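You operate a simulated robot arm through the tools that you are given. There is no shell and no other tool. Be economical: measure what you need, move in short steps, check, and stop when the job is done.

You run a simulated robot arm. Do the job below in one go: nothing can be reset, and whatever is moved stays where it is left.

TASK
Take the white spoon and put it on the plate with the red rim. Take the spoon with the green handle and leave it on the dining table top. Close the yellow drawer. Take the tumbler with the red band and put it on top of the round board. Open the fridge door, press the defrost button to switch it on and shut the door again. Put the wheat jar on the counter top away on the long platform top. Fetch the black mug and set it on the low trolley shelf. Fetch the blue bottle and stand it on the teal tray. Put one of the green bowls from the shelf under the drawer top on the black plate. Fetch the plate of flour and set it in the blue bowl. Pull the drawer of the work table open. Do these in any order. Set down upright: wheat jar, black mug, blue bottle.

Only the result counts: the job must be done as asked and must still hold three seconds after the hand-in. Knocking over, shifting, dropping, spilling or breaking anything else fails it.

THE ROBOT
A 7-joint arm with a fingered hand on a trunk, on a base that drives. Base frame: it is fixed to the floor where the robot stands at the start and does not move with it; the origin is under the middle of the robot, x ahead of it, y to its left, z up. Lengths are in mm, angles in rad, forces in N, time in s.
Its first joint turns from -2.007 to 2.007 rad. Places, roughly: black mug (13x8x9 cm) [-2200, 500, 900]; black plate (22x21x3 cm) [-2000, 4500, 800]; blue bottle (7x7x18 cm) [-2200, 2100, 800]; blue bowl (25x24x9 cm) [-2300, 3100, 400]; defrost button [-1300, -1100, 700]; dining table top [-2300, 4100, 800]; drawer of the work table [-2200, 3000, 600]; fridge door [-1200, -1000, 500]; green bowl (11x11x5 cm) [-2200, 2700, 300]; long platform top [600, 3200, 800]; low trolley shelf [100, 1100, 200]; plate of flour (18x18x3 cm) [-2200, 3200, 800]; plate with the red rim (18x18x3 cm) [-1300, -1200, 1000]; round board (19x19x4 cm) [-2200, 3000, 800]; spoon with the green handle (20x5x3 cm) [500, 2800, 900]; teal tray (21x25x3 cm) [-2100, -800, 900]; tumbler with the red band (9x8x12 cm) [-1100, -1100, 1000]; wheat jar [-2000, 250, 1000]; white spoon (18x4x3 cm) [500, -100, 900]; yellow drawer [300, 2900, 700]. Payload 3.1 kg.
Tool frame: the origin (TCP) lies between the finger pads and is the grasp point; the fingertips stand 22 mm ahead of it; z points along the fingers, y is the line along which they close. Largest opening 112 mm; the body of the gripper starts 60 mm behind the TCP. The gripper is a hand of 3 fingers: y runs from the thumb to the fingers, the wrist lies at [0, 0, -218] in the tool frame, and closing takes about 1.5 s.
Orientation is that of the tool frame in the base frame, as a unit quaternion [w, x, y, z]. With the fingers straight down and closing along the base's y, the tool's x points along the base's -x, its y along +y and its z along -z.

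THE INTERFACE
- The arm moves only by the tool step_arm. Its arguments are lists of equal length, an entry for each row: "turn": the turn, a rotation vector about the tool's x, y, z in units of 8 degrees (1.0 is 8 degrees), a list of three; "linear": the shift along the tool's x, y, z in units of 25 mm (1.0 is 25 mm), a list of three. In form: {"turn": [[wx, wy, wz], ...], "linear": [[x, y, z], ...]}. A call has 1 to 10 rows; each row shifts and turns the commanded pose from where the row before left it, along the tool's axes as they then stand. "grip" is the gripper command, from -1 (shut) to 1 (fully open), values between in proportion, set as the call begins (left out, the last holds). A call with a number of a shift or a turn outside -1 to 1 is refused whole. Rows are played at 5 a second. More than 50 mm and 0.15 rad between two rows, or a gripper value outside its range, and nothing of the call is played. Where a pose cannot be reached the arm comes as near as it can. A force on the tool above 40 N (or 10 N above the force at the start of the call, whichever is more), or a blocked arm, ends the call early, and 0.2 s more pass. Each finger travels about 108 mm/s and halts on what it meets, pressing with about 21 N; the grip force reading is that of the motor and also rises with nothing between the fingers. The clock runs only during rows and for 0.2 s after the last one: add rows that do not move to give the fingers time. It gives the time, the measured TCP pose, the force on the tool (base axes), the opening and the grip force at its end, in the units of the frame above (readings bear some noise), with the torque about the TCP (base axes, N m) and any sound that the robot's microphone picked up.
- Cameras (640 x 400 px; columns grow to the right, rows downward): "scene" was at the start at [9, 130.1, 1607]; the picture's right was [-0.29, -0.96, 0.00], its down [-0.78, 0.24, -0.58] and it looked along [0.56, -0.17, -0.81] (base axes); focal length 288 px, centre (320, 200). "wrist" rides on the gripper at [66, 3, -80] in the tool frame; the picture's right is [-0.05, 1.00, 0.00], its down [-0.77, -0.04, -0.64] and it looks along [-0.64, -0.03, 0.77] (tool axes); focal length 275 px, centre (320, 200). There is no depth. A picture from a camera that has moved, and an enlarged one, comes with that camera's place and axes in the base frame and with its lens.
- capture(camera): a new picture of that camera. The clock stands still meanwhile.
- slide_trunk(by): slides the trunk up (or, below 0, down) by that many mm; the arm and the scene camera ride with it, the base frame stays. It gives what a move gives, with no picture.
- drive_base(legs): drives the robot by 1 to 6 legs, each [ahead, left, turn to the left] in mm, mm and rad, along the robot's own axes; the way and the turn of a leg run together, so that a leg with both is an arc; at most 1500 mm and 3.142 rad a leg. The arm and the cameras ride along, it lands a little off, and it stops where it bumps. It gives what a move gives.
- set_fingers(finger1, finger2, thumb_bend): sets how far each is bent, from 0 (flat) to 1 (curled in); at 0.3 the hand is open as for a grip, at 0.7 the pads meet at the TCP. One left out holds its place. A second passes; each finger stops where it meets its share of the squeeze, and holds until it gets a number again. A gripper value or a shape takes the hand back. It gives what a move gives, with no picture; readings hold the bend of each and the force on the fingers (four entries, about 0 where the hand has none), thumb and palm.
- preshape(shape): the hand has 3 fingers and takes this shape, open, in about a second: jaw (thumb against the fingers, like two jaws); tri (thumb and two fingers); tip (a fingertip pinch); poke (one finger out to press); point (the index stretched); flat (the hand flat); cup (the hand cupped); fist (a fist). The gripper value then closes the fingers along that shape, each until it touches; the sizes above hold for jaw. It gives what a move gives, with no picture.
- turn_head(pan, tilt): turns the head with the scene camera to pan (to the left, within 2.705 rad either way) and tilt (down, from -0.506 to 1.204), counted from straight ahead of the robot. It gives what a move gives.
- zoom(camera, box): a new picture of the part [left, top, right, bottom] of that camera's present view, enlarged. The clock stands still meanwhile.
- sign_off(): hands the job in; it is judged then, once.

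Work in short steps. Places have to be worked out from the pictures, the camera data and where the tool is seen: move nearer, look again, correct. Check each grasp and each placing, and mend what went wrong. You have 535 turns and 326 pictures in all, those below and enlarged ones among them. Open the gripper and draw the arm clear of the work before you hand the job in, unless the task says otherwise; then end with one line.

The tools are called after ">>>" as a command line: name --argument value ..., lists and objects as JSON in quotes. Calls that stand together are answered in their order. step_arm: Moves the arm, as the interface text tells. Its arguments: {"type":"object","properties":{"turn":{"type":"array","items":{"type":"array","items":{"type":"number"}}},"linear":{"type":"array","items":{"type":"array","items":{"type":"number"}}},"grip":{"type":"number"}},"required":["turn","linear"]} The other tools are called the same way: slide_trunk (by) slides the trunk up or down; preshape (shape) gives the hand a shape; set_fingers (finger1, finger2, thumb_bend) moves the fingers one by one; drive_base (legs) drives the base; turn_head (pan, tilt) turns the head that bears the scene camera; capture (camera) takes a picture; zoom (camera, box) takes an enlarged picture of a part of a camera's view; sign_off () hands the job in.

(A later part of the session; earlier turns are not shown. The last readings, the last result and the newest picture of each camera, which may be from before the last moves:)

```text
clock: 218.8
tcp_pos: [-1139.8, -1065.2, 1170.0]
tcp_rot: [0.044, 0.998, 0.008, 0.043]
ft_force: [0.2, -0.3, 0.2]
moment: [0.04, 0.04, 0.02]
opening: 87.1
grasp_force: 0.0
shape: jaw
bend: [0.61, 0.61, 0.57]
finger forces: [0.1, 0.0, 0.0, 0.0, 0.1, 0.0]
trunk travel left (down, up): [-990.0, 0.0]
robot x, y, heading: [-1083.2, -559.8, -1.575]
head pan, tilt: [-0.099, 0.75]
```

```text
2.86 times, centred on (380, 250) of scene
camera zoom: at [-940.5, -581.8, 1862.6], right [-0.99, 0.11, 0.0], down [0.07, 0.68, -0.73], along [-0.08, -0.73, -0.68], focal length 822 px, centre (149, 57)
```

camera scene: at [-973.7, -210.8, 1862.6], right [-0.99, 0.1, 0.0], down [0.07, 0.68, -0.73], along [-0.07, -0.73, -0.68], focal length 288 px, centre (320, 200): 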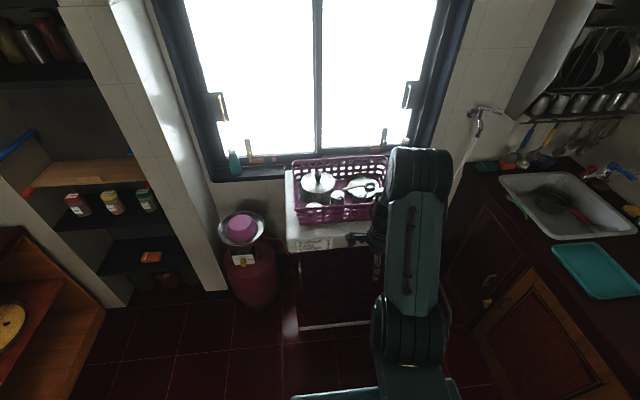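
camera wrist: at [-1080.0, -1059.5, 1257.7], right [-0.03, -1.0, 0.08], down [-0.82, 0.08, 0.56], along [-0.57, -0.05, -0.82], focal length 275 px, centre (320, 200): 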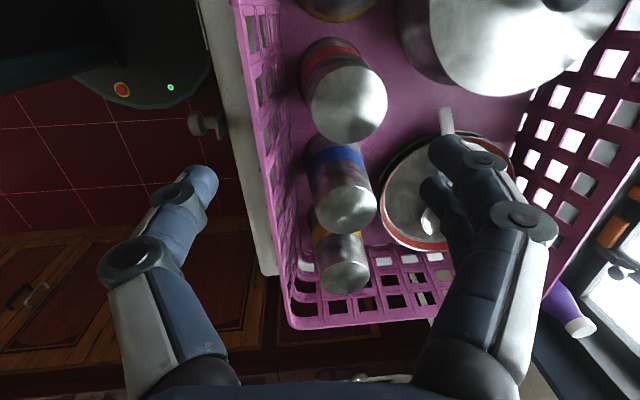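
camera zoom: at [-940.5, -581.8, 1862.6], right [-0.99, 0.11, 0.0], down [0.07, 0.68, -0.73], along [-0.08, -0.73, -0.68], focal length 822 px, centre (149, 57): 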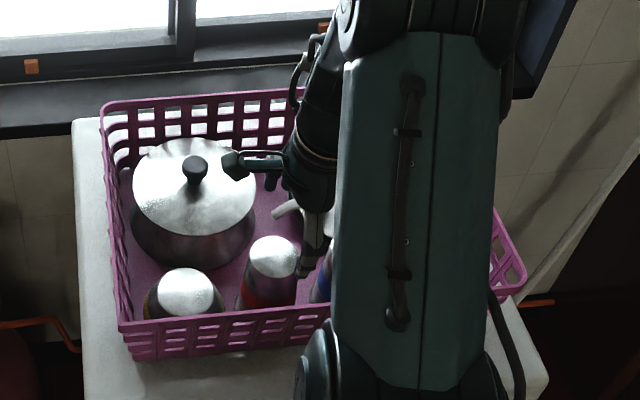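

Both views agree: tumbler top centre ≈(-1135,-1091). Basket wall is near on the front side, so I narrow the opening to ~72 mm, align and go down part way.

>>> step_arm --turn '[[0, 0, 0], [0, 0, 0], [0, 0, 0], [0, 0, 0]]' --linear '[[-0.25, 0.6, 0], [0, 0, 1], [0, 0, 1], [0, 0, 0]]' --grip 0.3

>>> capture --camera "wrist"

>>> zoom --camera "scene" --box '[280, 180, 480, 320]'

```text
clock: 219.8
tcp_pos: [-1137.7, -1074.4, 1121.9]
tcp_rot: [0.044, 0.998, 0.008, 0.043]
ft_force: [0.7, -0.1, -0.2]
moment: [-0.02, 0.0, -0.01]
opening: 73.1
grasp_force: 0.1
shape: jaw
bend: [0.7, 0.7, 0.67]
finger forces: [0.0, 0.0, 0.1, 0.0, 0.0, 0.0]
out of reach, approached as far as the arm can: row 1
trunk travel left (down, up): [-990.0, 0.0]
robot x, y, heading: [-1088.6, -558.2, -1.574]
head pan, tilt: [-0.099, 0.75]
```

```text
224 pictures are left
camera wrist: at [-1078.4, -1070.1, 1208.1], right [-0.03, -1.0, 0.08], down [-0.82, 0.08, 0.56], along [-0.57, -0.05, -0.82], focal length 275 px, centre (320, 200)
```

wrist: 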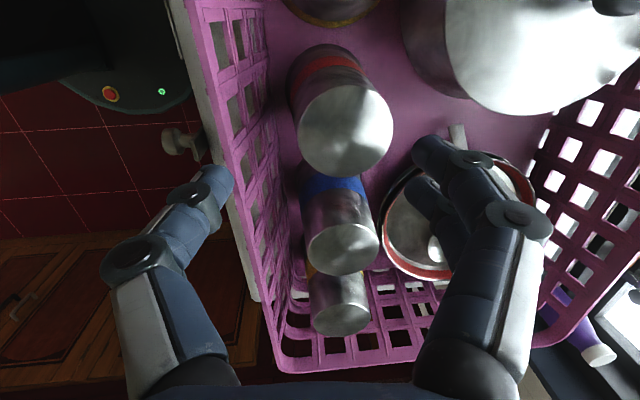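

```text
2.86 times, centred on (380, 250) of scene
camera zoom: at [-940.7, -581.6, 1862.6], right [-0.99, 0.11, 0.0], down [0.07, 0.68, -0.73], along [-0.08, -0.73, -0.68], focal length 822 px, centre (149, 57)
```

zoom: 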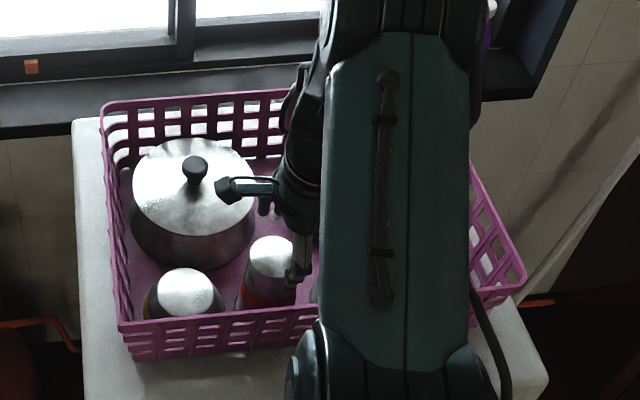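

The hand is ~17 mm short in y (reach limit); I nudge the base forward.

>>> drive_base --legs '[[18, 0, 0]]'

>>> capture --camera "wrist"

```text
clock: 220.6
tcp_pos: [-1138.3, -1088.8, 1123.5]
tcp_rot: [0.045, 0.998, 0.007, 0.043]
ft_force: [-0.2, -0.8, 0.4]
moment: [0.01, -0.02, -0.02]
opening: 73.1
grasp_force: 0.1
shape: jaw
bend: [0.7, 0.7, 0.67]
finger forces: [0.0, 0.1, 0.0, 0.0, 0.0, 0.1]
trunk travel left (down, up): [-990.0, 0.0]
robot x, y, heading: [-1084.2, -575.7, -1.577]
head pan, tilt: [-0.099, 0.75]
```

```text
222 pictures are left
camera wrist: at [-1078.4, -1084.4, 1209.6], right [-0.03, -1.0, 0.09], down [-0.82, 0.08, 0.56], along [-0.57, -0.05, -0.82], focal length 275 px, centre (320, 200)
```

wrist: 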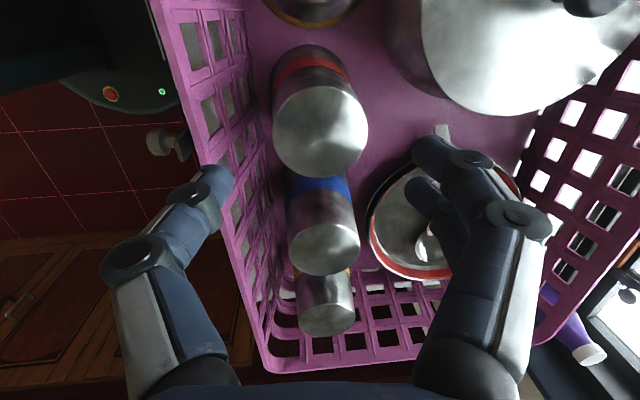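

Aligned (tumbler ≈(-1130,-1095) and descending along the tool axis lands there). I go down 50 mm and check.

>>> step_arm --turn '[[0, 0, 0], [0, 0, 0], [0, 0, 0], [0, 0, 0]]' --linear '[[0, 0, 0.5], [0, 0, 0.5], [0, 0, 0.5], [0, 0, 0.5]]'

>>> capture --camera "wrist"

```text
clock: 221.6
tcp_pos: [-1133.9, -1096.8, 1073.7]
tcp_rot: [0.044, 0.998, 0.008, 0.043]
ft_force: [0.0, -0.6, -0.2]
moment: [0.01, 0.0, 0.0]
opening: 73.4
grasp_force: 0.1
shape: jaw
bend: [0.7, 0.7, 0.67]
finger forces: [0.0, 0.1, 0.0, 0.1, 0.0, 0.0]
trunk travel left (down, up): [-990.0, 0.0]
robot x, y, heading: [-1084.0, -579.6, -1.578]
head pan, tilt: [-0.099, 0.75]
```

```text
221 pictures are left
camera wrist: at [-1074.5, -1091.6, 1159.3], right [-0.03, -1.0, 0.08], down [-0.82, 0.08, 0.56], along [-0.57, -0.05, -0.82], focal length 275 px, centre (320, 200)
```

wrist: 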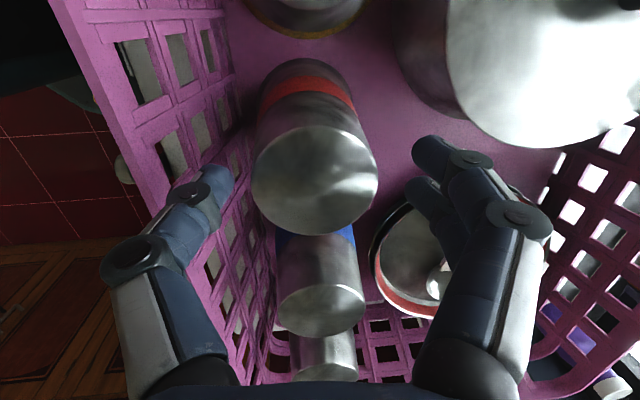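

The tumbler top (z≈1065) is between thumb and fingers. I lower 32 mm more and close.

>>> step_arm --turn '[[0, 0, 0], [0, 0, 0], [0, 0, 0]]' --linear '[[0, -0.1, 0.45], [0, 0, 0.45], [0, 0, 0.4]]'

>>> step_arm --turn '[[0, 0, 0], [0, 0, 0], [0, 0, 0], [0, 0, 0], [0, 0, 0], [0, 0, 0]]' --linear '[[0, 0, 0], [0, 0, 0], [0, 0, 0], [0, 0, 0], [0, 0, 0], [0, 0, 0]]' --grip -1

>>> capture --camera "wrist"

```text
clock: 222.4
tcp_pos: [-1131.6, -1097.3, 1038.9]
tcp_rot: [0.044, 0.998, 0.008, 0.044]
ft_force: [-0.1, 0.4, -0.8]
moment: [0.03, 0.05, 0.01]
opening: 73.2
grasp_force: 0.0
shape: jaw
bend: [0.7, 0.7, 0.67]
finger forces: [0.0, 0.0, 0.0, 0.0, 0.0, 0.0]
trunk travel left (down, up): [-990.0, 0.0]
robot x, y, heading: [-1083.6, -574.8, -1.575]
head pan, tilt: [-0.099, 0.75]
```

```text
clock: 223.8
tcp_pos: [-1131.0, -1096.9, 1039.1]
tcp_rot: [0.043, 0.998, 0.008, 0.043]
ft_force: [0.1, -0.5, -0.3]
moment: [0.05, 0.0, 0.02]
opening: 49.1
grasp_force: 20.7
shape: jaw
bend: [0.74, 0.73, 0.7]
finger forces: [7.3, 10.4, 0.1, 0.0, 18.7, 0.0]
trunk travel left (down, up): [-990.0, 0.0]
robot x, y, heading: [-1085.4, -577.2, -1.579]
head pan, tilt: [-0.099, 0.75]
```

```text
220 pictures are left
camera wrist: at [-1072.0, -1092.0, 1126.2], right [-0.03, -1.0, 0.08], down [-0.82, 0.08, 0.56], along [-0.57, -0.05, -0.82], focal length 275 px, centre (320, 200)
```

wrist: 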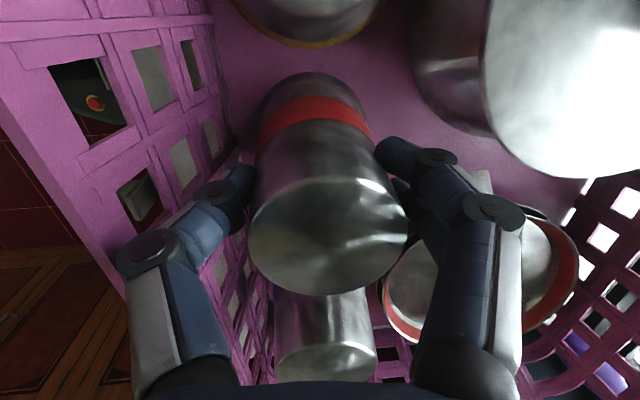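

Gripped (opening 49 mm, balanced). I lift straight up.

>>> step_arm --turn '[[0, 0, 0], [0, 0, 0], [0, 0, 0], [0, 0, 0], [0, 0, 0], [0, 0, 0]]' --linear '[[0.08, 0.09, -0.99], [0.08, 0.09, -0.99], [0.08, 0.09, -0.99], [0.08, 0.09, -0.99], [0.08, 0.09, -0.99], [0.08, 0.09, -0.99]]'

>>> capture --camera "wrist"

>>> zoom --camera "scene" --box '[280, 180, 480, 320]'

```text
clock: 225.2
tcp_pos: [-1130.7, -1086.6, 1171.9]
tcp_rot: [0.044, 0.998, 0.008, 0.045]
ft_force: [-0.1, -0.1, -1.2]
moment: [0.02, -0.01, 0.0]
opening: 49.2
grasp_force: 20.6
shape: jaw
bend: [0.74, 0.73, 0.7]
finger forces: [7.3, 10.4, 0.0, 0.0, 18.7, 0.1]
out of reach, approached as far as the arm can: row 5, 6
trunk travel left (down, up): [-990.0, 0.0]
robot x, y, heading: [-1087.1, -577.4, -1.575]
head pan, tilt: [-0.099, 0.75]
```

```text
219 pictures are left
camera wrist: at [-1072.8, -1081.8, 1258.4], right [-0.04, -1.0, 0.08], down [-0.83, 0.08, 0.56], along [-0.56, -0.05, -0.82], focal length 275 px, centre (320, 200)
```

wrist: 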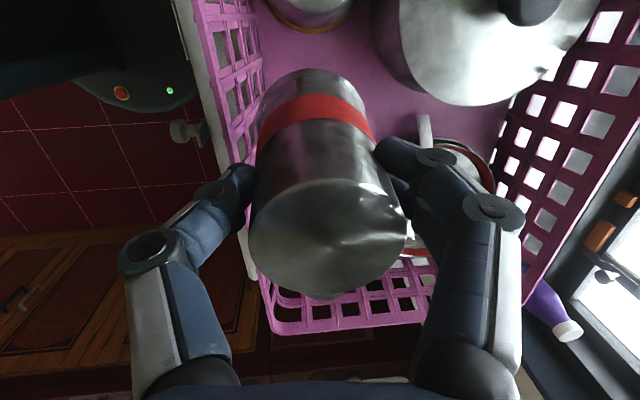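

```text
2.86 times, centred on (380, 250) of scene
camera zoom: at [-940.5, -600.0, 1862.5], right [-0.99, 0.11, 0.0], down [0.07, 0.68, -0.73], along [-0.08, -0.73, -0.68], focal length 822 px, centre (149, 57)
```

zoom: 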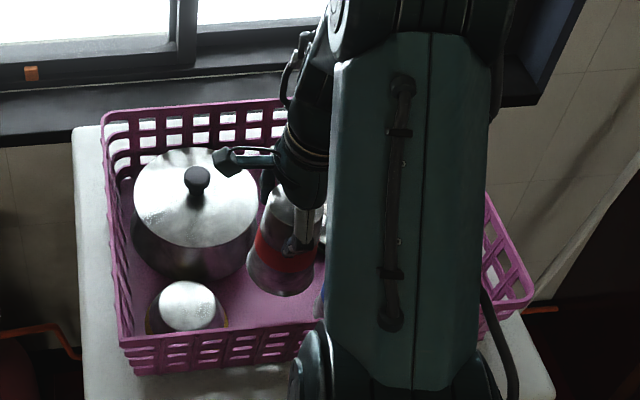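

The clearance over the front wall (z≈1062) would be only ~10 mm. Letting the hand tilt 5° more frees the arm to rise further, so I do that.

>>> step_arm --turn '[[0, 0.6, 0], [0, 0, 0], [0, 0, 0]]' --linear '[[0, 0, 0], [0.1, 0.09, -0.9], [0.1, 0.09, -0.9]]'

>>> zoom --camera "scene" --box '[280, 180, 480, 320]'

```text
clock: 226.0
tcp_pos: [-1134.4, -1087.3, 1218.8]
tcp_rot: [0.042, 0.995, 0.009, 0.084]
ft_force: [0.0, 0.3, -1.0]
moment: [-0.02, -0.03, 0.06]
opening: 48.8
grasp_force: 20.7
shape: jaw
bend: [0.74, 0.73, 0.7]
finger forces: [7.4, 10.5, 0.1, 0.0, 18.6, 0.1]
trunk travel left (down, up): [-990.0, 0.0]
robot x, y, heading: [-1086.2, -579.6, -1.575]
head pan, tilt: [-0.099, 0.75]
```

```text
2.86 times, centred on (380, 250) of scene
camera zoom: at [-939.7, -599.6, 1862.5], right [-0.99, 0.11, 0.0], down [0.07, 0.68, -0.73], along [-0.08, -0.73, -0.68], focal length 822 px, centre (149, 57)
```

zoom: 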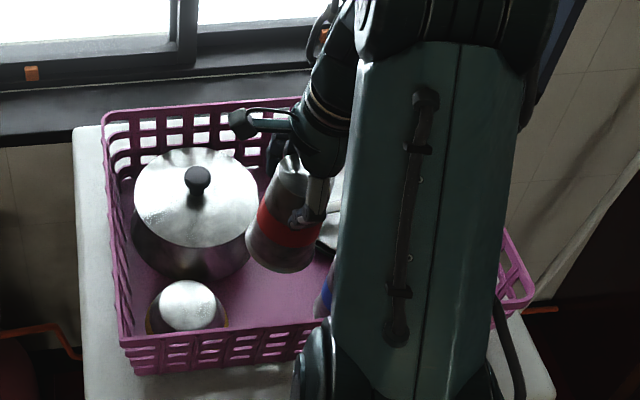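

Now well clear. I back out and drive to the middle of the room, turning toward the work-table side.

>>> drive_base --legs '[[-600, 0, 0], [0, 380, 0], [0, 0, -1.571], [0, -1500, 0], [0, -1000, 0]]'

>>> turn_head --pan 0 --tilt 0.6

>>> capture --camera "scene"

```text
clock: 247.0
tcp_pos: [-1056.8, 2575.3, 1216.6]
tcp_rot: [-0.091, -0.688, 0.72, -0.027]
ft_force: [0.0, -0.2, -0.4]
moment: [0.0, -0.01, 0.04]
opening: 48.3
grasp_force: 20.8
shape: jaw
bend: [0.74, 0.73, 0.7]
finger forces: [7.8, 10.3, 0.0, 0.0, 18.2, 0.1]
trunk travel left (down, up): [-990.0, 0.0]
robot x, y, heading: [-551.7, 2492.1, 3.068]
head pan, tilt: [-0.099, 0.75]
```

```text
clock: 247.7
tcp_pos: [-1057.7, 2575.7, 1216.0]
tcp_rot: [-0.093, -0.687, 0.72, -0.026]
ft_force: [0.3, -1.0, -2.4]
moment: [-0.04, 0.04, -0.02]
opening: 48.5
grasp_force: 21.0
shape: jaw
bend: [0.74, 0.73, 0.7]
finger forces: [7.8, 10.4, 0.1, 0.0, 18.3, 0.1]
trunk travel left (down, up): [-990.0, 0.0]
robot x, y, heading: [-548.3, 2489.8, 3.068]
head pan, tilt: [0.0, 0.6]
```

```text
216 pictures are left
camera scene: at [-589.5, 2341.1, 1875.4], right [0.07, 1.0, 0.0], down [0.56, -0.04, -0.82], along [-0.82, 0.06, -0.57], focal length 288 px, centre (320, 200)
```

scene: 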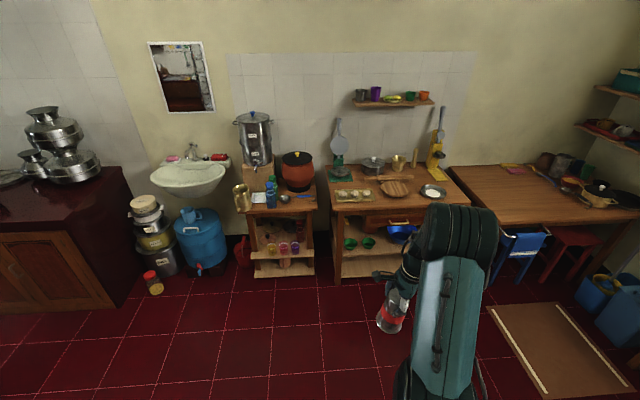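

The work table with the round board and flour plate is in view. I zoom in.

>>> zoom --camera "scene" --box '[230, 80, 480, 290]'

```text
1.90 times, centred on (355, 185) of scene
camera zoom: at [-589.5, 2341.1, 1875.4], right [0.07, 1.0, 0.0], down [0.56, -0.04, -0.82], along [-0.82, 0.06, -0.57], focal length 548 px, centre (253, 229)
```

zoom: 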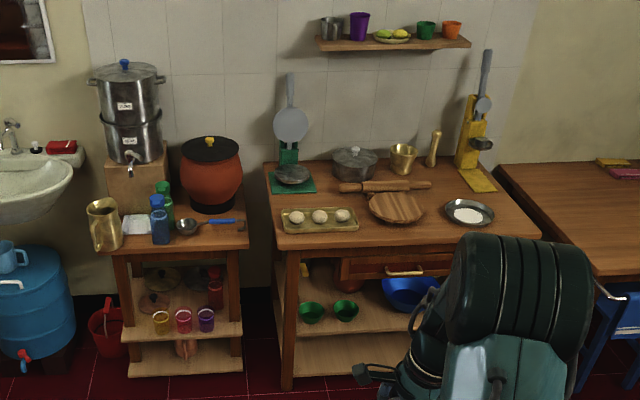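

I straighten up and drive toward the round board (≈[-2270,3011]).

>>> drive_base --legs '[[0, 0, 0.073], [0, -470, 0], [950, 0, 0]]'

>>> turn_head --pan 0 --tilt 0.9

>>> capture --camera "scene"

>>> capture --camera "wrist"

```text
clock: 255.5
tcp_pos: [-2001.9, 3024.5, 1217.4]
tcp_rot: [0.09, 0.71, -0.698, 0.03]
ft_force: [-0.2, 0.8, -1.2]
moment: [-0.06, 0.01, 0.0]
opening: 47.9
grasp_force: 21.0
shape: jaw
bend: [0.74, 0.73, 0.7]
finger forces: [7.8, 10.3, 0.1, 0.0, 18.2, 0.1]
trunk travel left (down, up): [-990.0, 0.0]
robot x, y, heading: [-1488.3, 2974.9, 3.129]
head pan, tilt: [0.0, 0.6]
```

```text
clock: 256.3
tcp_pos: [-2003.0, 3024.8, 1216.8]
tcp_rot: [0.093, 0.708, -0.699, 0.03]
ft_force: [0.2, -0.3, -0.8]
moment: [-0.02, -0.02, 0.01]
opening: 48.2
grasp_force: 21.3
shape: jaw
bend: [0.74, 0.73, 0.7]
finger forces: [7.7, 10.3, 0.0, 0.0, 18.2, 0.0]
trunk travel left (down, up): [-990.0, 0.0]
robot x, y, heading: [-1494.4, 2973.3, 3.127]
head pan, tilt: [0.0, 0.901]
```

```text
214 pictures are left
camera scene: at [-1509.2, 2818.1, 1850.7], right [0.01, 1.0, 0.0], down [0.78, -0.01, -0.62], along [-0.62, 0.01, -0.78], focal length 288 px, centre (320, 200)
```

scene: 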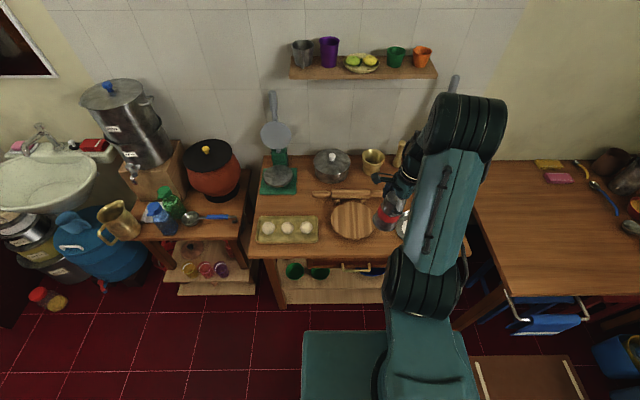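

```text
213 pictures are left
camera wrist: at [-1997.4, 2972.7, 1308.3], right [-1.0, 0.04, 0.08], down [0.07, 0.87, 0.49], along [-0.05, 0.5, -0.87], focal length 275 px, centre (320, 200)
```

wrist: 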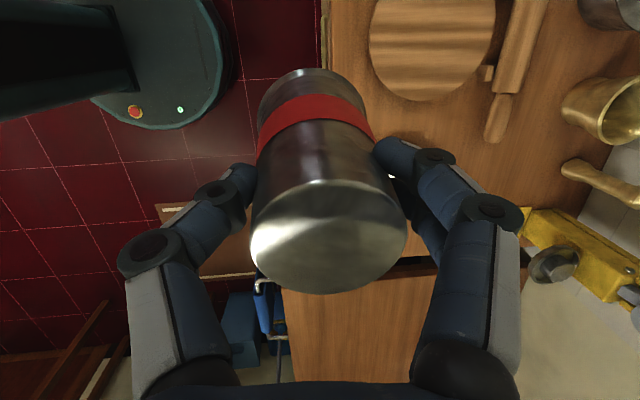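

Both cameras put the board centre at ≈(-2226,2976), top ≈800. I lower the arm and level the tumbler.

>>> step_arm --turn '[[0, 0, 0], [0, 0, 0], [0, 0, 0], [0, 0, 0], [0, 0, 0], [0, 0, 0], [0, 0, 0], [0.2, -0.4, 0], [0.2, -0.4, 0], [0.2, -0.4, 0]]' --linear '[[-0.17, -0.09, 0.98], [-0.17, -0.09, 0.98], [-0.17, -0.09, 0.98], [-0.17, -0.09, 0.98], [-0.17, -0.09, 0.98], [-0.17, -0.09, 0.98], [-0.17, -0.09, 0.98], [0, 0, 0], [0, 0, 0], [0, 0, 0]]'

```text
clock: 258.5
tcp_pos: [-2004.3, 3026.5, 1042.3]
tcp_rot: [0.031, 0.712, -0.701, 0.009]
ft_force: [0.1, 0.4, -1.0]
moment: [-0.05, 0.01, -0.02]
opening: 47.8
grasp_force: 21.5
shape: jaw
bend: [0.74, 0.73, 0.7]
finger forces: [7.7, 10.5, 0.0, 0.0, 18.0, 0.1]
out of reach, approached as far as the arm can: row 10
trunk travel left (down, up): [-990.0, 0.0]
robot x, y, heading: [-1491.9, 2972.1, 3.133]
head pan, tilt: [0.0, 0.901]
```

Residual tilt 3.7°, fine. I drive 110 mm forward and move the arm over the board centre.

>>> drive_base --legs '[[110, 0, 0]]'

>>> step_arm --turn '[[0, 0, 0], [0, 0, 0], [0, 0, 0], [0, 0, 0], [0, 0, 0]]' --linear '[[0.5, 0.9, 0], [0.5, 0.9, 0], [0.5, 0.9, 0], [0.5, 0.9, 0], [0, 0.8, 0]]'

>>> capture --camera "scene"

>>> capture --camera "wrist"

```text
clock: 259.7
tcp_pos: [-2114.9, 3026.2, 1042.7]
tcp_rot: [0.032, 0.711, -0.702, 0.01]
ft_force: [0.4, 0.2, -2.2]
moment: [-0.01, -0.04, 0.01]
opening: 47.7
grasp_force: 21.2
shape: jaw
bend: [0.74, 0.73, 0.7]
finger forces: [7.6, 10.4, 0.0, 0.1, 18.1, 0.0]
trunk travel left (down, up): [-990.0, 0.0]
robot x, y, heading: [-1602.1, 2970.7, 3.13]
head pan, tilt: [0.0, 0.901]
```

```text
clock: 260.9
tcp_pos: [-2126.6, 2973.2, 1044.2]
tcp_rot: [0.034, 0.711, -0.703, 0.01]
ft_force: [-0.4, 0.3, -1.1]
moment: [0.0, -0.04, 0.02]
opening: 48.3
grasp_force: 21.2
shape: jaw
bend: [0.74, 0.73, 0.7]
finger forces: [7.8, 10.5, 0.0, 0.0, 18.2, 0.0]
out of reach, approached as far as the arm can: row 1, 2, 3, 4, 5
trunk travel left (down, up): [-990.0, 0.0]
robot x, y, heading: [-1603.6, 2972.6, 3.128]
head pan, tilt: [0.0, 0.901]
```

```text
212 pictures are left
camera scene: at [-1620.5, 2821.1, 1850.8], right [0.01, 1.0, 0.0], down [0.78, -0.01, -0.62], along [-0.62, 0.01, -0.78], focal length 288 px, centre (320, 200)
```

scene: 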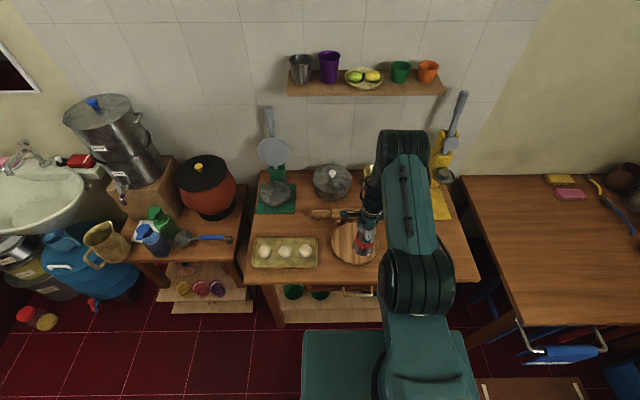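

```text
211 pictures are left
camera wrist: at [-2125.8, 2911.1, 1128.3], right [-1.0, 0.03, 0.03], down [0.05, 0.81, 0.59], along [0.0, 0.59, -0.81], focal length 275 px, centre (320, 200)
```

wrist: 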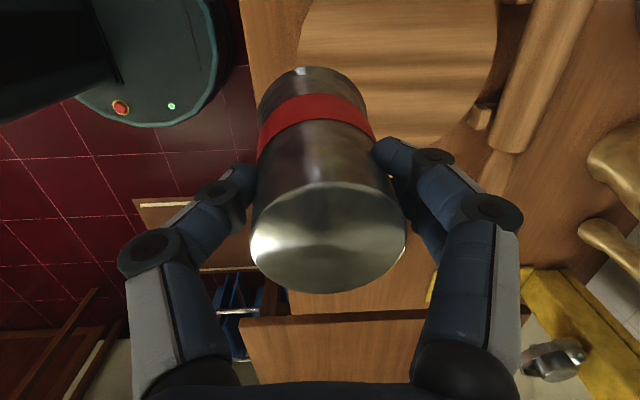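

Arm reach in this posture stops at ~523 mm, so I drive 95 mm further (table front is at x≈-2076).

>>> drive_base --legs '[[97, 0, 0]]'

>>> step_arm --turn '[[0, 0, 0], [0, 0, 0], [0, 0, 0], [0, 0, 0]]' --linear '[[-0.06, -0.03, 1], [-0.06, -0.03, 1], [-0.06, -0.03, 1], [-0.06, -0.03, 1]]'

>>> capture --camera "wrist"

>>> zoom --camera "scene" --box '[240, 170, 480, 330]'

```text
clock: 262.1
tcp_pos: [-2221.9, 2971.3, 1043.8]
tcp_rot: [0.033, 0.712, -0.702, 0.01]
ft_force: [-0.5, 0.4, -0.5]
moment: [0.02, 0.0, -0.02]
opening: 48.0
grasp_force: 21.4
shape: jaw
bend: [0.74, 0.73, 0.7]
finger forces: [7.8, 10.5, 0.0, 0.0, 18.2, 0.0]
trunk travel left (down, up): [-990.0, 0.0]
robot x, y, heading: [-1699.5, 2974.8, 3.13]
head pan, tilt: [0.0, 0.901]
```

```text
clock: 263.1
tcp_pos: [-2221.5, 2973.1, 940.8]
tcp_rot: [0.033, 0.712, -0.701, 0.009]
ft_force: [0.2, 0.1, -0.5]
moment: [-0.02, -0.02, 0.01]
opening: 47.8
grasp_force: 20.7
shape: jaw
bend: [0.74, 0.73, 0.7]
finger forces: [7.7, 10.4, 0.1, 0.0, 18.0, 0.0]
trunk travel left (down, up): [-990.0, 0.0]
robot x, y, heading: [-1699.6, 2976.5, 3.134]
head pan, tilt: [0.0, 0.901]
```

```text
210 pictures are left
camera wrist: at [-2220.8, 2911.0, 1026.9], right [-1.0, 0.03, 0.03], down [0.04, 0.81, 0.59], along [-0.01, 0.59, -0.81], focal length 275 px, centre (320, 200)
```

wrist: 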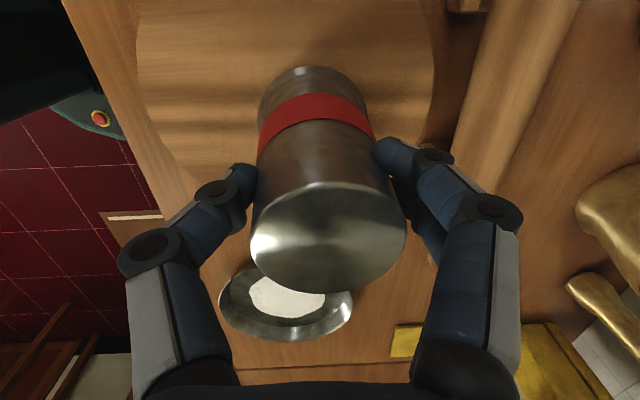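

```text
2.50 times, centred on (360, 250) of scene
camera zoom: at [-1716.0, 2820.3, 1850.7], right [0.01, 1.0, 0.0], down [0.78, -0.01, -0.62], along [-0.62, 0.01, -0.78], focal length 719 px, centre (220, 75)
```

zoom: 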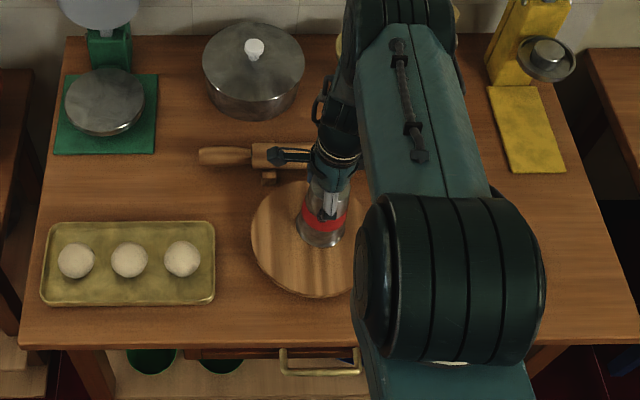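

Centred over the board. I lower to contact in small steps.

>>> step_arm --turn '[[0, 0, 0], [0, 0, 0], [0, 0, 0], [0, 0, 0]]' --linear '[[-0.03, 0, 0.4], [-0.03, 0, 0.4], [0, 0, 0.2], [0, 0, 0.2]]'

>>> step_arm --turn '[[0, 0, 0], [0, 0, 0], [0, 0, 0], [0, 0, 0]]' --linear '[[0, 0, 0.12], [0, 0, 0.12], [0, 0, 0.12], [0, 0, 0.12]]'

```text
clock: 263.7
tcp_pos: [-2221.9, 2970.2, 927.0]
tcp_rot: [0.036, 0.713, -0.7, 0.007]
ft_force: [7.4, -4.4, 39.3]
moment: [-0.05, -0.29, 0.13]
opening: 49.3
grasp_force: 21.0
shape: jaw
bend: [0.76, 0.75, 0.72]
finger forces: [12.1, 12.5, 0.0, 0.1, 28.0, 0.0]
trunk travel left (down, up): [-990.0, 0.0]
robot x, y, heading: [-1701.9, 2976.0, 3.132]
head pan, tilt: [0.0, 0.901]
stopped in row 3: the force on the tool passed its limit (the readings are from after the stop); the commanded pose is now the measured one
```

```text
clock: 264.7
tcp_pos: [-2219.8, 2969.5, 914.7]
tcp_rot: [0.036, 0.713, -0.7, 0.006]
ft_force: [-0.3, -6.7, 40.1]
moment: [-0.07, 0.02, 0.14]
opening: 50.2
grasp_force: 21.2
shape: jaw
bend: [0.76, 0.74, 0.73]
finger forces: [14.2, 15.5, 0.1, 0.0, 24.7, 0.1]
trunk travel left (down, up): [-990.0, 0.0]
robot x, y, heading: [-1701.6, 2975.7, 3.132]
head pan, tilt: [0.0, 0.901]
```

Contact came early (board is higher than thought) and the tumbler slid a little in the grip; it is firmly on the board. I ease off slightly and check.

>>> step_arm --turn '[[0, 0, 0], [0, 0, 0]]' --linear '[[0, 0, -0.12], [0, 0, 0]]'

>>> capture --camera "wrist"

>>> zoom --camera "scene" --box '[240, 170, 480, 330]'

```text
clock: 265.3
tcp_pos: [-2221.9, 2970.0, 918.4]
tcp_rot: [0.037, 0.712, -0.701, 0.008]
ft_force: [4.9, -4.7, 24.1]
moment: [-0.06, -0.11, 0.01]
opening: 49.9
grasp_force: 21.2
shape: jaw
bend: [0.76, 0.74, 0.72]
finger forces: [10.8, 12.6, 0.0, 0.0, 24.4, 0.1]
trunk travel left (down, up): [-990.0, 0.0]
robot x, y, heading: [-1700.3, 2973.1, 3.132]
head pan, tilt: [0.0, 0.901]
```

```text
208 pictures are left
camera wrist: at [-2219.7, 2909.2, 1001.9], right [-1.0, 0.03, 0.04], down [0.05, 0.81, 0.58], along [-0.01, 0.59, -0.81], focal length 275 px, centre (320, 200)
```

wrist: 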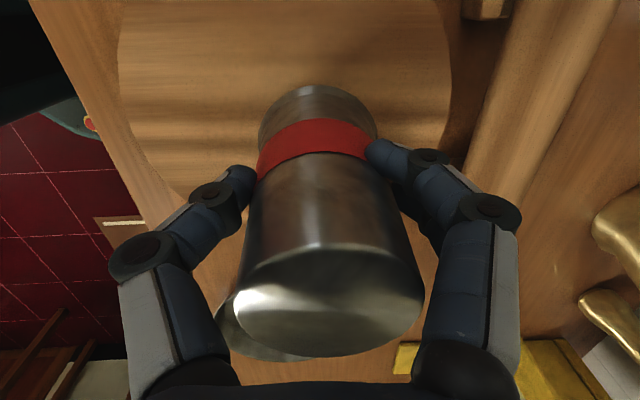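

```text
2.50 times, centred on (360, 250) of scene
camera zoom: at [-1710.2, 2818.9, 1850.4], right [0.01, 1.0, 0.0], down [0.78, -0.01, -0.62], along [-0.62, 0.01, -0.78], focal length 719 px, centre (220, 75)
```

zoom: 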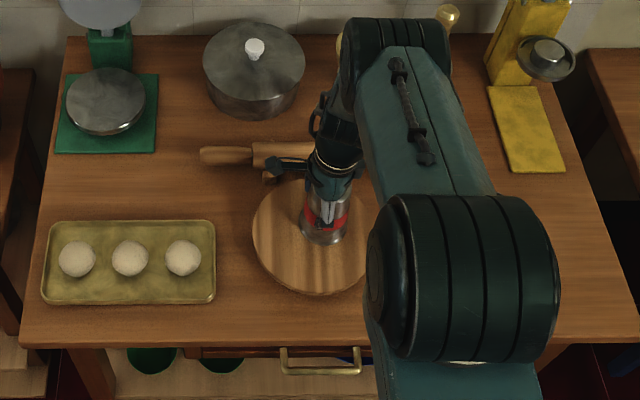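

I ease up until the force is low, then release.

>>> step_arm --turn '[[0, 0, 0], [0, 0, 0]]' --linear '[[0, 0, -0.16], [0, 0, 0]]'

>>> step_arm --turn '[[0, 0, 0], [0, 0, 0], [0, 0, 0], [0, 0, 0]]' --linear '[[0, 0, 0], [0, 0, 0], [0, 0, 0], [0, 0, 0]]' --grip 0.4

>>> capture --camera "wrist"

```text
clock: 265.9
tcp_pos: [-2223.5, 2972.2, 920.3]
tcp_rot: [0.034, 0.713, -0.701, 0.009]
ft_force: [-0.5, -1.2, -0.1]
moment: [-0.03, -0.01, -0.02]
opening: 49.2
grasp_force: 21.5
shape: jaw
bend: [0.75, 0.73, 0.71]
finger forces: [8.6, 13.0, 0.0, 0.0, 19.9, 0.1]
trunk travel left (down, up): [-990.0, 0.0]
robot x, y, heading: [-1696.3, 2976.9, 3.134]
head pan, tilt: [0.0, 0.901]
```

```text
clock: 266.9
tcp_pos: [-2224.8, 2971.2, 919.4]
tcp_rot: [0.034, 0.713, -0.7, 0.009]
ft_force: [-0.1, -0.5, 0.0]
moment: [0.0, 0.01, -0.03]
opening: 78.2
grasp_force: 0.1
shape: jaw
bend: [0.67, 0.67, 0.64]
finger forces: [0.0, 0.0, 0.0, 0.0, 0.0, 0.0]
trunk travel left (down, up): [-990.0, 0.0]
robot x, y, heading: [-1698.0, 2974.7, 3.129]
head pan, tilt: [0.0, 0.901]
```

```text
206 pictures are left
camera wrist: at [-2223.2, 2909.7, 1004.8], right [-1.0, 0.03, 0.03], down [0.04, 0.81, 0.59], along [-0.01, 0.59, -0.81], focal length 275 px, centre (320, 200)
```

wrist: 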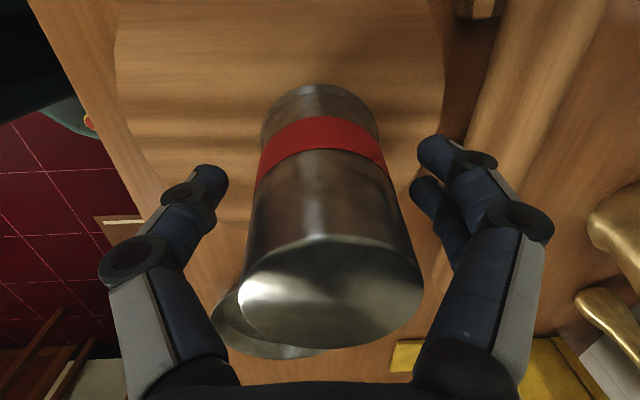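

Tumbler stands freely on the board. I lift clear, back off and lower the trunk to look at the shelf under the table.

>>> step_arm --turn '[[0, 0, 0], [0, 0, 0], [0, 0, 0], [0, 0, 0], [0, 0, 0]]' --linear '[[0.05, 0, -1], [0.05, 0, -1], [0.05, 0, -1], [0.05, 0, -1], [0.05, 0, -1]]'

>>> drive_base --legs '[[-500, 0, 0]]'

>>> slide_trunk --by -400

>>> turn_head --pan -0.15 --tilt 0.6

>>> capture --camera "scene"

```text
clock: 268.1
tcp_pos: [-2216.8, 2973.5, 1044.3]
tcp_rot: [0.033, 0.713, -0.7, 0.009]
ft_force: [-0.2, -0.9, -0.1]
moment: [0.04, 0.01, -0.02]
opening: 78.2
grasp_force: 0.0
shape: jaw
bend: [0.67, 0.67, 0.64]
finger forces: [0.0, 0.0, 0.1, 0.1, 0.0, 0.0]
trunk travel left (down, up): [-990.0, 0.0]
robot x, y, heading: [-1699.3, 2976.6, 3.132]
head pan, tilt: [0.0, 0.901]
```

```text
clock: 271.1
tcp_pos: [-1704.7, 2968.3, 1045.1]
tcp_rot: [0.034, 0.713, -0.7, 0.008]
ft_force: [-1.1, -0.1, 0.5]
moment: [-0.01, 0.0, -0.02]
opening: 78.3
grasp_force: 0.0
shape: jaw
bend: [0.67, 0.67, 0.64]
finger forces: [0.1, 0.1, 0.0, 0.0, 0.0, 0.0]
trunk travel left (down, up): [-990.0, 0.0]
robot x, y, heading: [-1182.0, 2966.4, 3.129]
head pan, tilt: [0.0, 0.901]
```

```text
clock: 274.9
tcp_pos: [-1703.3, 2968.4, 644.6]
tcp_rot: [0.033, 0.712, -0.701, 0.008]
ft_force: [-0.3, -0.5, 0.0]
moment: [-0.03, 0.01, 0.03]
opening: 78.1
grasp_force: 0.1
shape: jaw
bend: [0.67, 0.67, 0.64]
finger forces: [0.0, 0.0, 0.0, 0.0, 0.0, 0.1]
trunk travel left (down, up): [-590.0, 400.0]
robot x, y, heading: [-1185.8, 2966.8, 3.13]
head pan, tilt: [0.0, 0.901]
```

```text
clock: 275.8
tcp_pos: [-1704.0, 2968.1, 644.3]
tcp_rot: [0.033, 0.712, -0.701, 0.008]
ft_force: [0.2, -0.1, -0.3]
moment: [0.03, 0.01, -0.01]
opening: 78.3
grasp_force: 0.0
shape: jaw
bend: [0.67, 0.67, 0.64]
finger forces: [0.0, 0.1, 0.0, 0.1, 0.1, 0.1]
trunk travel left (down, up): [-590.0, 400.0]
robot x, y, heading: [-1183.4, 2969.8, 3.13]
head pan, tilt: [-0.15, 0.6]
```

```text
205 pictures are left
camera scene: at [-1214.0, 2828.4, 1475.4], right [0.16, 0.99, 0.0], down [0.56, -0.09, -0.82], along [-0.81, 0.13, -0.57], focal length 288 px, centre (320, 200)
```

scene: 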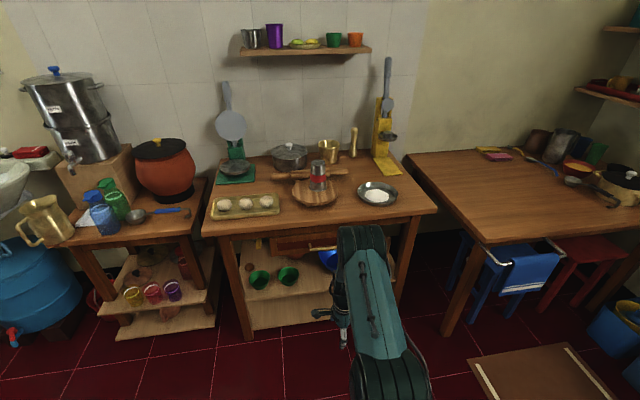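

Tumbler stands on the board. I lower further to look into the shelf under the drawer.

>>> slide_trunk --by -350

>>> turn_head --pan -0.1 --tilt 0.5

>>> capture --camera "scene"

>>> zoom --camera "scene" --box '[190, 160, 460, 340]'

```text
clock: 279.2
tcp_pos: [-1704.9, 2968.3, 293.8]
tcp_rot: [0.034, 0.712, -0.701, 0.008]
ft_force: [-0.6, 0.3, 0.2]
moment: [0.02, -0.02, -0.01]
opening: 78.0
grasp_force: 0.0
shape: jaw
bend: [0.67, 0.67, 0.64]
finger forces: [0.0, 0.0, 0.0, 0.0, 0.0, 0.0]
trunk travel left (down, up): [-240.0, 750.0]
robot x, y, heading: [-1185.8, 2970.0, 3.129]
head pan, tilt: [-0.15, 0.6]
```

```text
clock: 279.8
tcp_pos: [-1703.9, 2968.9, 294.8]
tcp_rot: [0.034, 0.712, -0.701, 0.008]
ft_force: [0.9, 0.5, 0.0]
moment: [-0.03, 0.0, 0.01]
opening: 78.1
grasp_force: 0.0
shape: jaw
bend: [0.67, 0.67, 0.64]
finger forces: [0.0, 0.0, 0.1, 0.1, 0.0, 0.0]
trunk travel left (down, up): [-240.0, 750.0]
robot x, y, heading: [-1185.1, 2970.6, 3.134]
head pan, tilt: [-0.099, 0.499]
```

```text
204 pictures are left
camera scene: at [-1217.1, 2824.3, 1134.5], right [0.11, 0.99, 0.0], down [0.48, -0.05, -0.88], along [-0.87, 0.1, -0.48], focal length 288 px, centre (320, 200)
```

scene: 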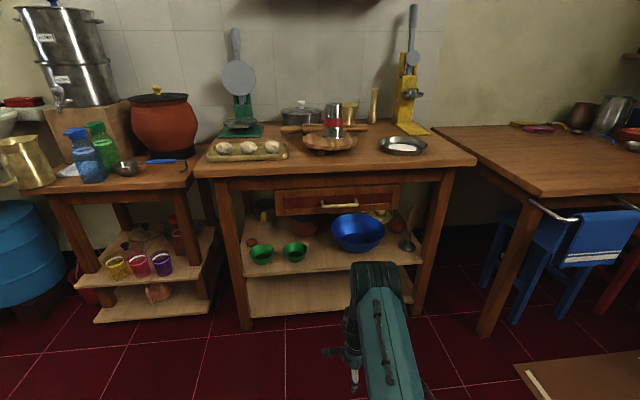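

```text
2.22 times, centred on (325, 250) of scene
camera zoom: at [-1217.1, 2824.3, 1134.5], right [0.11, 0.99, 0.0], down [0.48, -0.05, -0.88], along [-0.87, 0.1, -0.48], focal length 639 px, centre (309, 89)
```

zoom: 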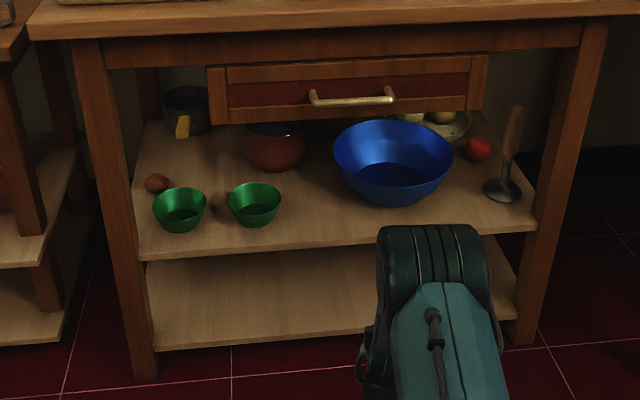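

Clear view: shelf z≈330, blue bowl rim ≈(-2243,3109,420), green bowls ≈(-2196,2834) and (-2190,2695). I zoom on the flour plate to see its rim.

>>> zoom --camera "scene" --box '[340, 110, 460, 180]'

```text
5.33 times, centred on (400, 145) of scene
camera zoom: at [-1217.1, 2824.3, 1134.5], right [0.11, 0.99, 0.0], down [0.48, -0.05, -0.88], along [-0.87, 0.1, -0.48], focal length 1534 px, centre (-107, 493)
```

zoom: 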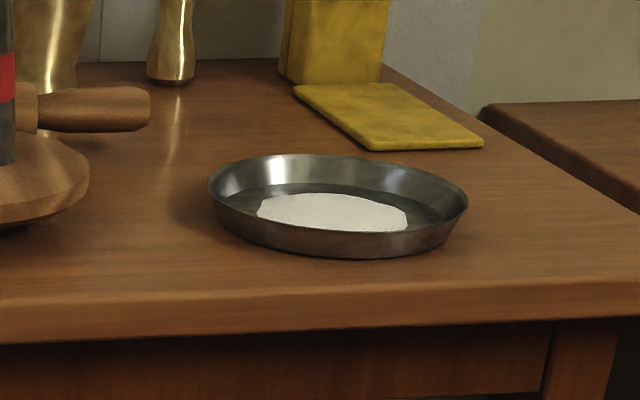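

The plate's wall flares at ~56°, so I'll pinch its near rim with the hand pitched down ~50°, thumb outside and fingers inside. I raise the trunk, pitch the hand and reposition in front of it.

>>> slide_trunk --by 400

>>> step_arm --turn '[[-1, 0, 0], [-1, 0, 0], [-1, 0, 0], [-1, 0, 0], [-1, 0, 0]]' --linear '[[0, 0, -1], [0, 0, -1], [0, 0, -1], [0, 0, -1], [0, 0, -1]]'

>>> drive_base --legs '[[0, -265, 0.012]]'

>>> turn_head --pan 0 --tilt 0.7

>>> capture --camera "scene"

```text
clock: 283.7
tcp_pos: [-1705.2, 2968.6, 693.3]
tcp_rot: [0.034, 0.712, -0.701, 0.008]
ft_force: [0.5, -1.0, -0.8]
moment: [0.01, 0.0, -0.03]
opening: 78.0
grasp_force: 0.2
shape: jaw
bend: [0.67, 0.67, 0.64]
finger forces: [0.1, 0.0, 0.0, 0.0, 0.0, 0.0]
trunk travel left (down, up): [-640.0, 350.0]
robot x, y, heading: [-1185.4, 2972.8, 3.135]
head pan, tilt: [-0.099, 0.499]
```

```text
clock: 284.9
tcp_pos: [-1682.7, 2971.1, 792.2]
tcp_rot: [-0.245, -0.671, 0.675, 0.184]
ft_force: [0.1, 0.8, 0.1]
moment: [-0.01, -0.03, -0.02]
opening: 78.1
grasp_force: 0.0
shape: jaw
bend: [0.67, 0.67, 0.64]
finger forces: [0.1, 0.0, 0.1, 0.0, 0.0, 0.1]
out of reach, approached as far as the arm can: row 1, 2
trunk travel left (down, up): [-640.0, 350.0]
robot x, y, heading: [-1185.0, 2969.5, 3.132]
head pan, tilt: [-0.099, 0.499]
```

```text
clock: 286.8
tcp_pos: [-1682.0, 3233.2, 791.5]
tcp_rot: [0.245, 0.675, -0.672, -0.182]
ft_force: [0.1, -1.1, 0.2]
moment: [0.0, 0.03, 0.03]
opening: 77.7
grasp_force: 0.1
shape: jaw
bend: [0.67, 0.67, 0.64]
finger forces: [0.0, 0.0, 0.0, 0.0, 0.0, 0.0]
trunk travel left (down, up): [-640.0, 350.0]
robot x, y, heading: [-1183.7, 3236.7, -3.141]
head pan, tilt: [-0.099, 0.499]
```

```text
clock: 287.5
tcp_pos: [-1682.2, 3232.4, 792.8]
tcp_rot: [0.245, 0.675, -0.672, -0.181]
ft_force: [-0.2, -0.1, -1.0]
moment: [-0.03, -0.01, 0.01]
opening: 78.3
grasp_force: 0.1
shape: jaw
bend: [0.67, 0.67, 0.64]
finger forces: [0.0, 0.0, 0.1, 0.0, 0.0, 0.1]
trunk travel left (down, up): [-640.0, 350.0]
robot x, y, heading: [-1181.6, 3233.2, -3.14]
head pan, tilt: [0.0, 0.7]
```

```text
201 pictures are left
camera scene: at [-1208.5, 3082.9, 1516.8], right [0.0, 1.0, 0.0], down [0.64, 0.0, -0.77], along [-0.77, 0.0, -0.64], focal length 288 px, centre (320, 200)
```

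scene: 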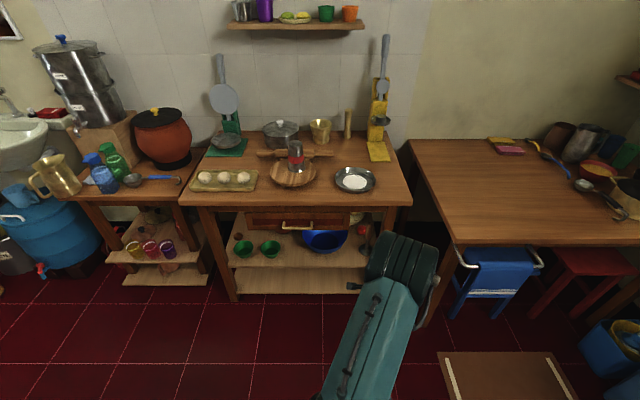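

Hand is pitched 55°. The near rim is at ≈(-2098,3226). I raise 75 mm and drive closer.

>>> step_arm --turn '[[0, 0, 0], [0, 0, 0], [0, 0, 0]]' --linear '[[0.085, 0.574, -0.814], [0.085, 0.574, -0.814], [0.085, 0.574, -0.814]]'

>>> drive_base --legs '[[340, 0, 0]]'

>>> capture --camera "wrist"

>>> zoom --camera "scene" --box '[260, 140, 480, 300]'

```text
clock: 288.3
tcp_pos: [-1683.2, 3233.0, 867.1]
tcp_rot: [0.245, 0.675, -0.672, -0.182]
ft_force: [0.2, 0.6, -0.2]
moment: [0.0, 0.0, 0.03]
opening: 78.5
grasp_force: 0.0
shape: jaw
bend: [0.67, 0.67, 0.64]
finger forces: [0.0, 0.0, 0.0, 0.1, 0.1, 0.0]
trunk travel left (down, up): [-640.0, 350.0]
robot x, y, heading: [-1185.1, 3237.5, -3.146]
head pan, tilt: [0.0, 0.7]
```

```text
clock: 290.5
tcp_pos: [-2021.1, 3231.9, 866.7]
tcp_rot: [0.244, 0.676, -0.671, -0.181]
ft_force: [0.0, 0.1, 0.0]
moment: [-0.04, -0.02, 0.02]
opening: 77.9
grasp_force: 0.0
shape: jaw
bend: [0.67, 0.67, 0.64]
finger forces: [0.1, 0.0, 0.0, 0.1, 0.1, 0.0]
trunk travel left (down, up): [-640.0, 350.0]
robot x, y, heading: [-1520.1, 3235.7, -3.139]
head pan, tilt: [0.0, 0.7]
```

```text
200 pictures are left
camera wrist: at [-1974.9, 3173.0, 940.3], right [-0.82, 0.07, 0.57], down [0.37, 0.82, 0.43], along [-0.44, 0.56, -0.7], focal length 275 px, centre (320, 200)
```

wrist: 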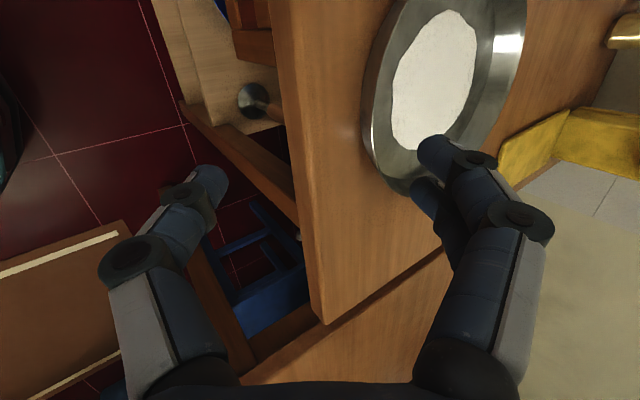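

```text
2.50 times, centred on (370, 220) of scene
camera zoom: at [-1547.0, 3082.5, 1516.8], right [0.0, 1.0, 0.0], down [0.64, 0.0, -0.76], along [-0.76, 0.0, -0.64], focal length 719 px, centre (195, 150)
```

zoom: 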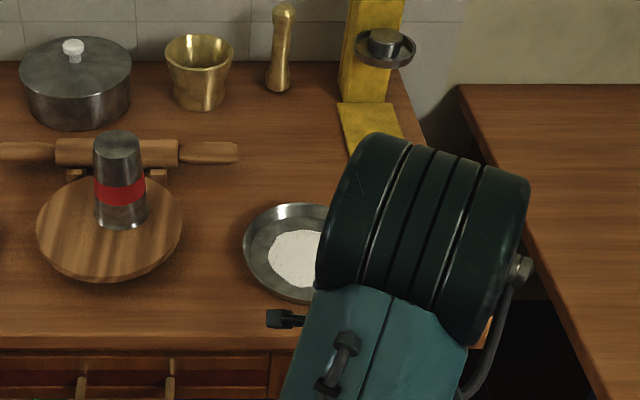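

Near rim ≈(-2098,3232,815). I narrow to 50 mm and move in so the thumb passes just outside the rim and the fingers inside.

>>> step_arm --turn '[[0, 0, 0], [0, 0, 0], [0, 0, 0], [0, 0, 0]]' --linear '[[0, 0.9, 0.3], [0, 0.9, 0.5], [0, 0, 0.7], [0, 0, 0.6]]' --grip -0.1

>>> capture --camera "wrist"

```text
clock: 291.5
tcp_pos: [-2088.5, 3229.3, 850.0]
tcp_rot: [0.245, 0.676, -0.671, -0.181]
ft_force: [-0.2, 0.0, -0.2]
moment: [0.01, 0.0, -0.01]
opening: 50.8
grasp_force: 0.1
shape: jaw
bend: [0.73, 0.73, 0.7]
finger forces: [0.0, 0.1, 0.0, 0.1, 0.0, 0.0]
trunk travel left (down, up): [-640.0, 350.0]
robot x, y, heading: [-1516.3, 3239.8, -3.141]
head pan, tilt: [0.0, 0.7]
```

```text
198 pictures are left
camera wrist: at [-2041.3, 3170.2, 923.7], right [-0.82, 0.07, 0.57], down [0.37, 0.82, 0.43], along [-0.44, 0.56, -0.7], focal length 275 px, centre (320, 200)
```

wrist: 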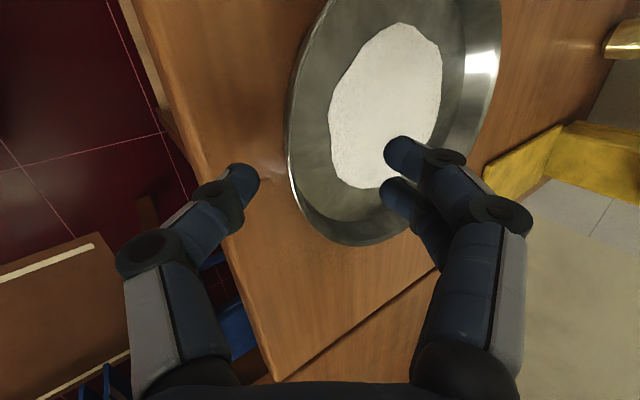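

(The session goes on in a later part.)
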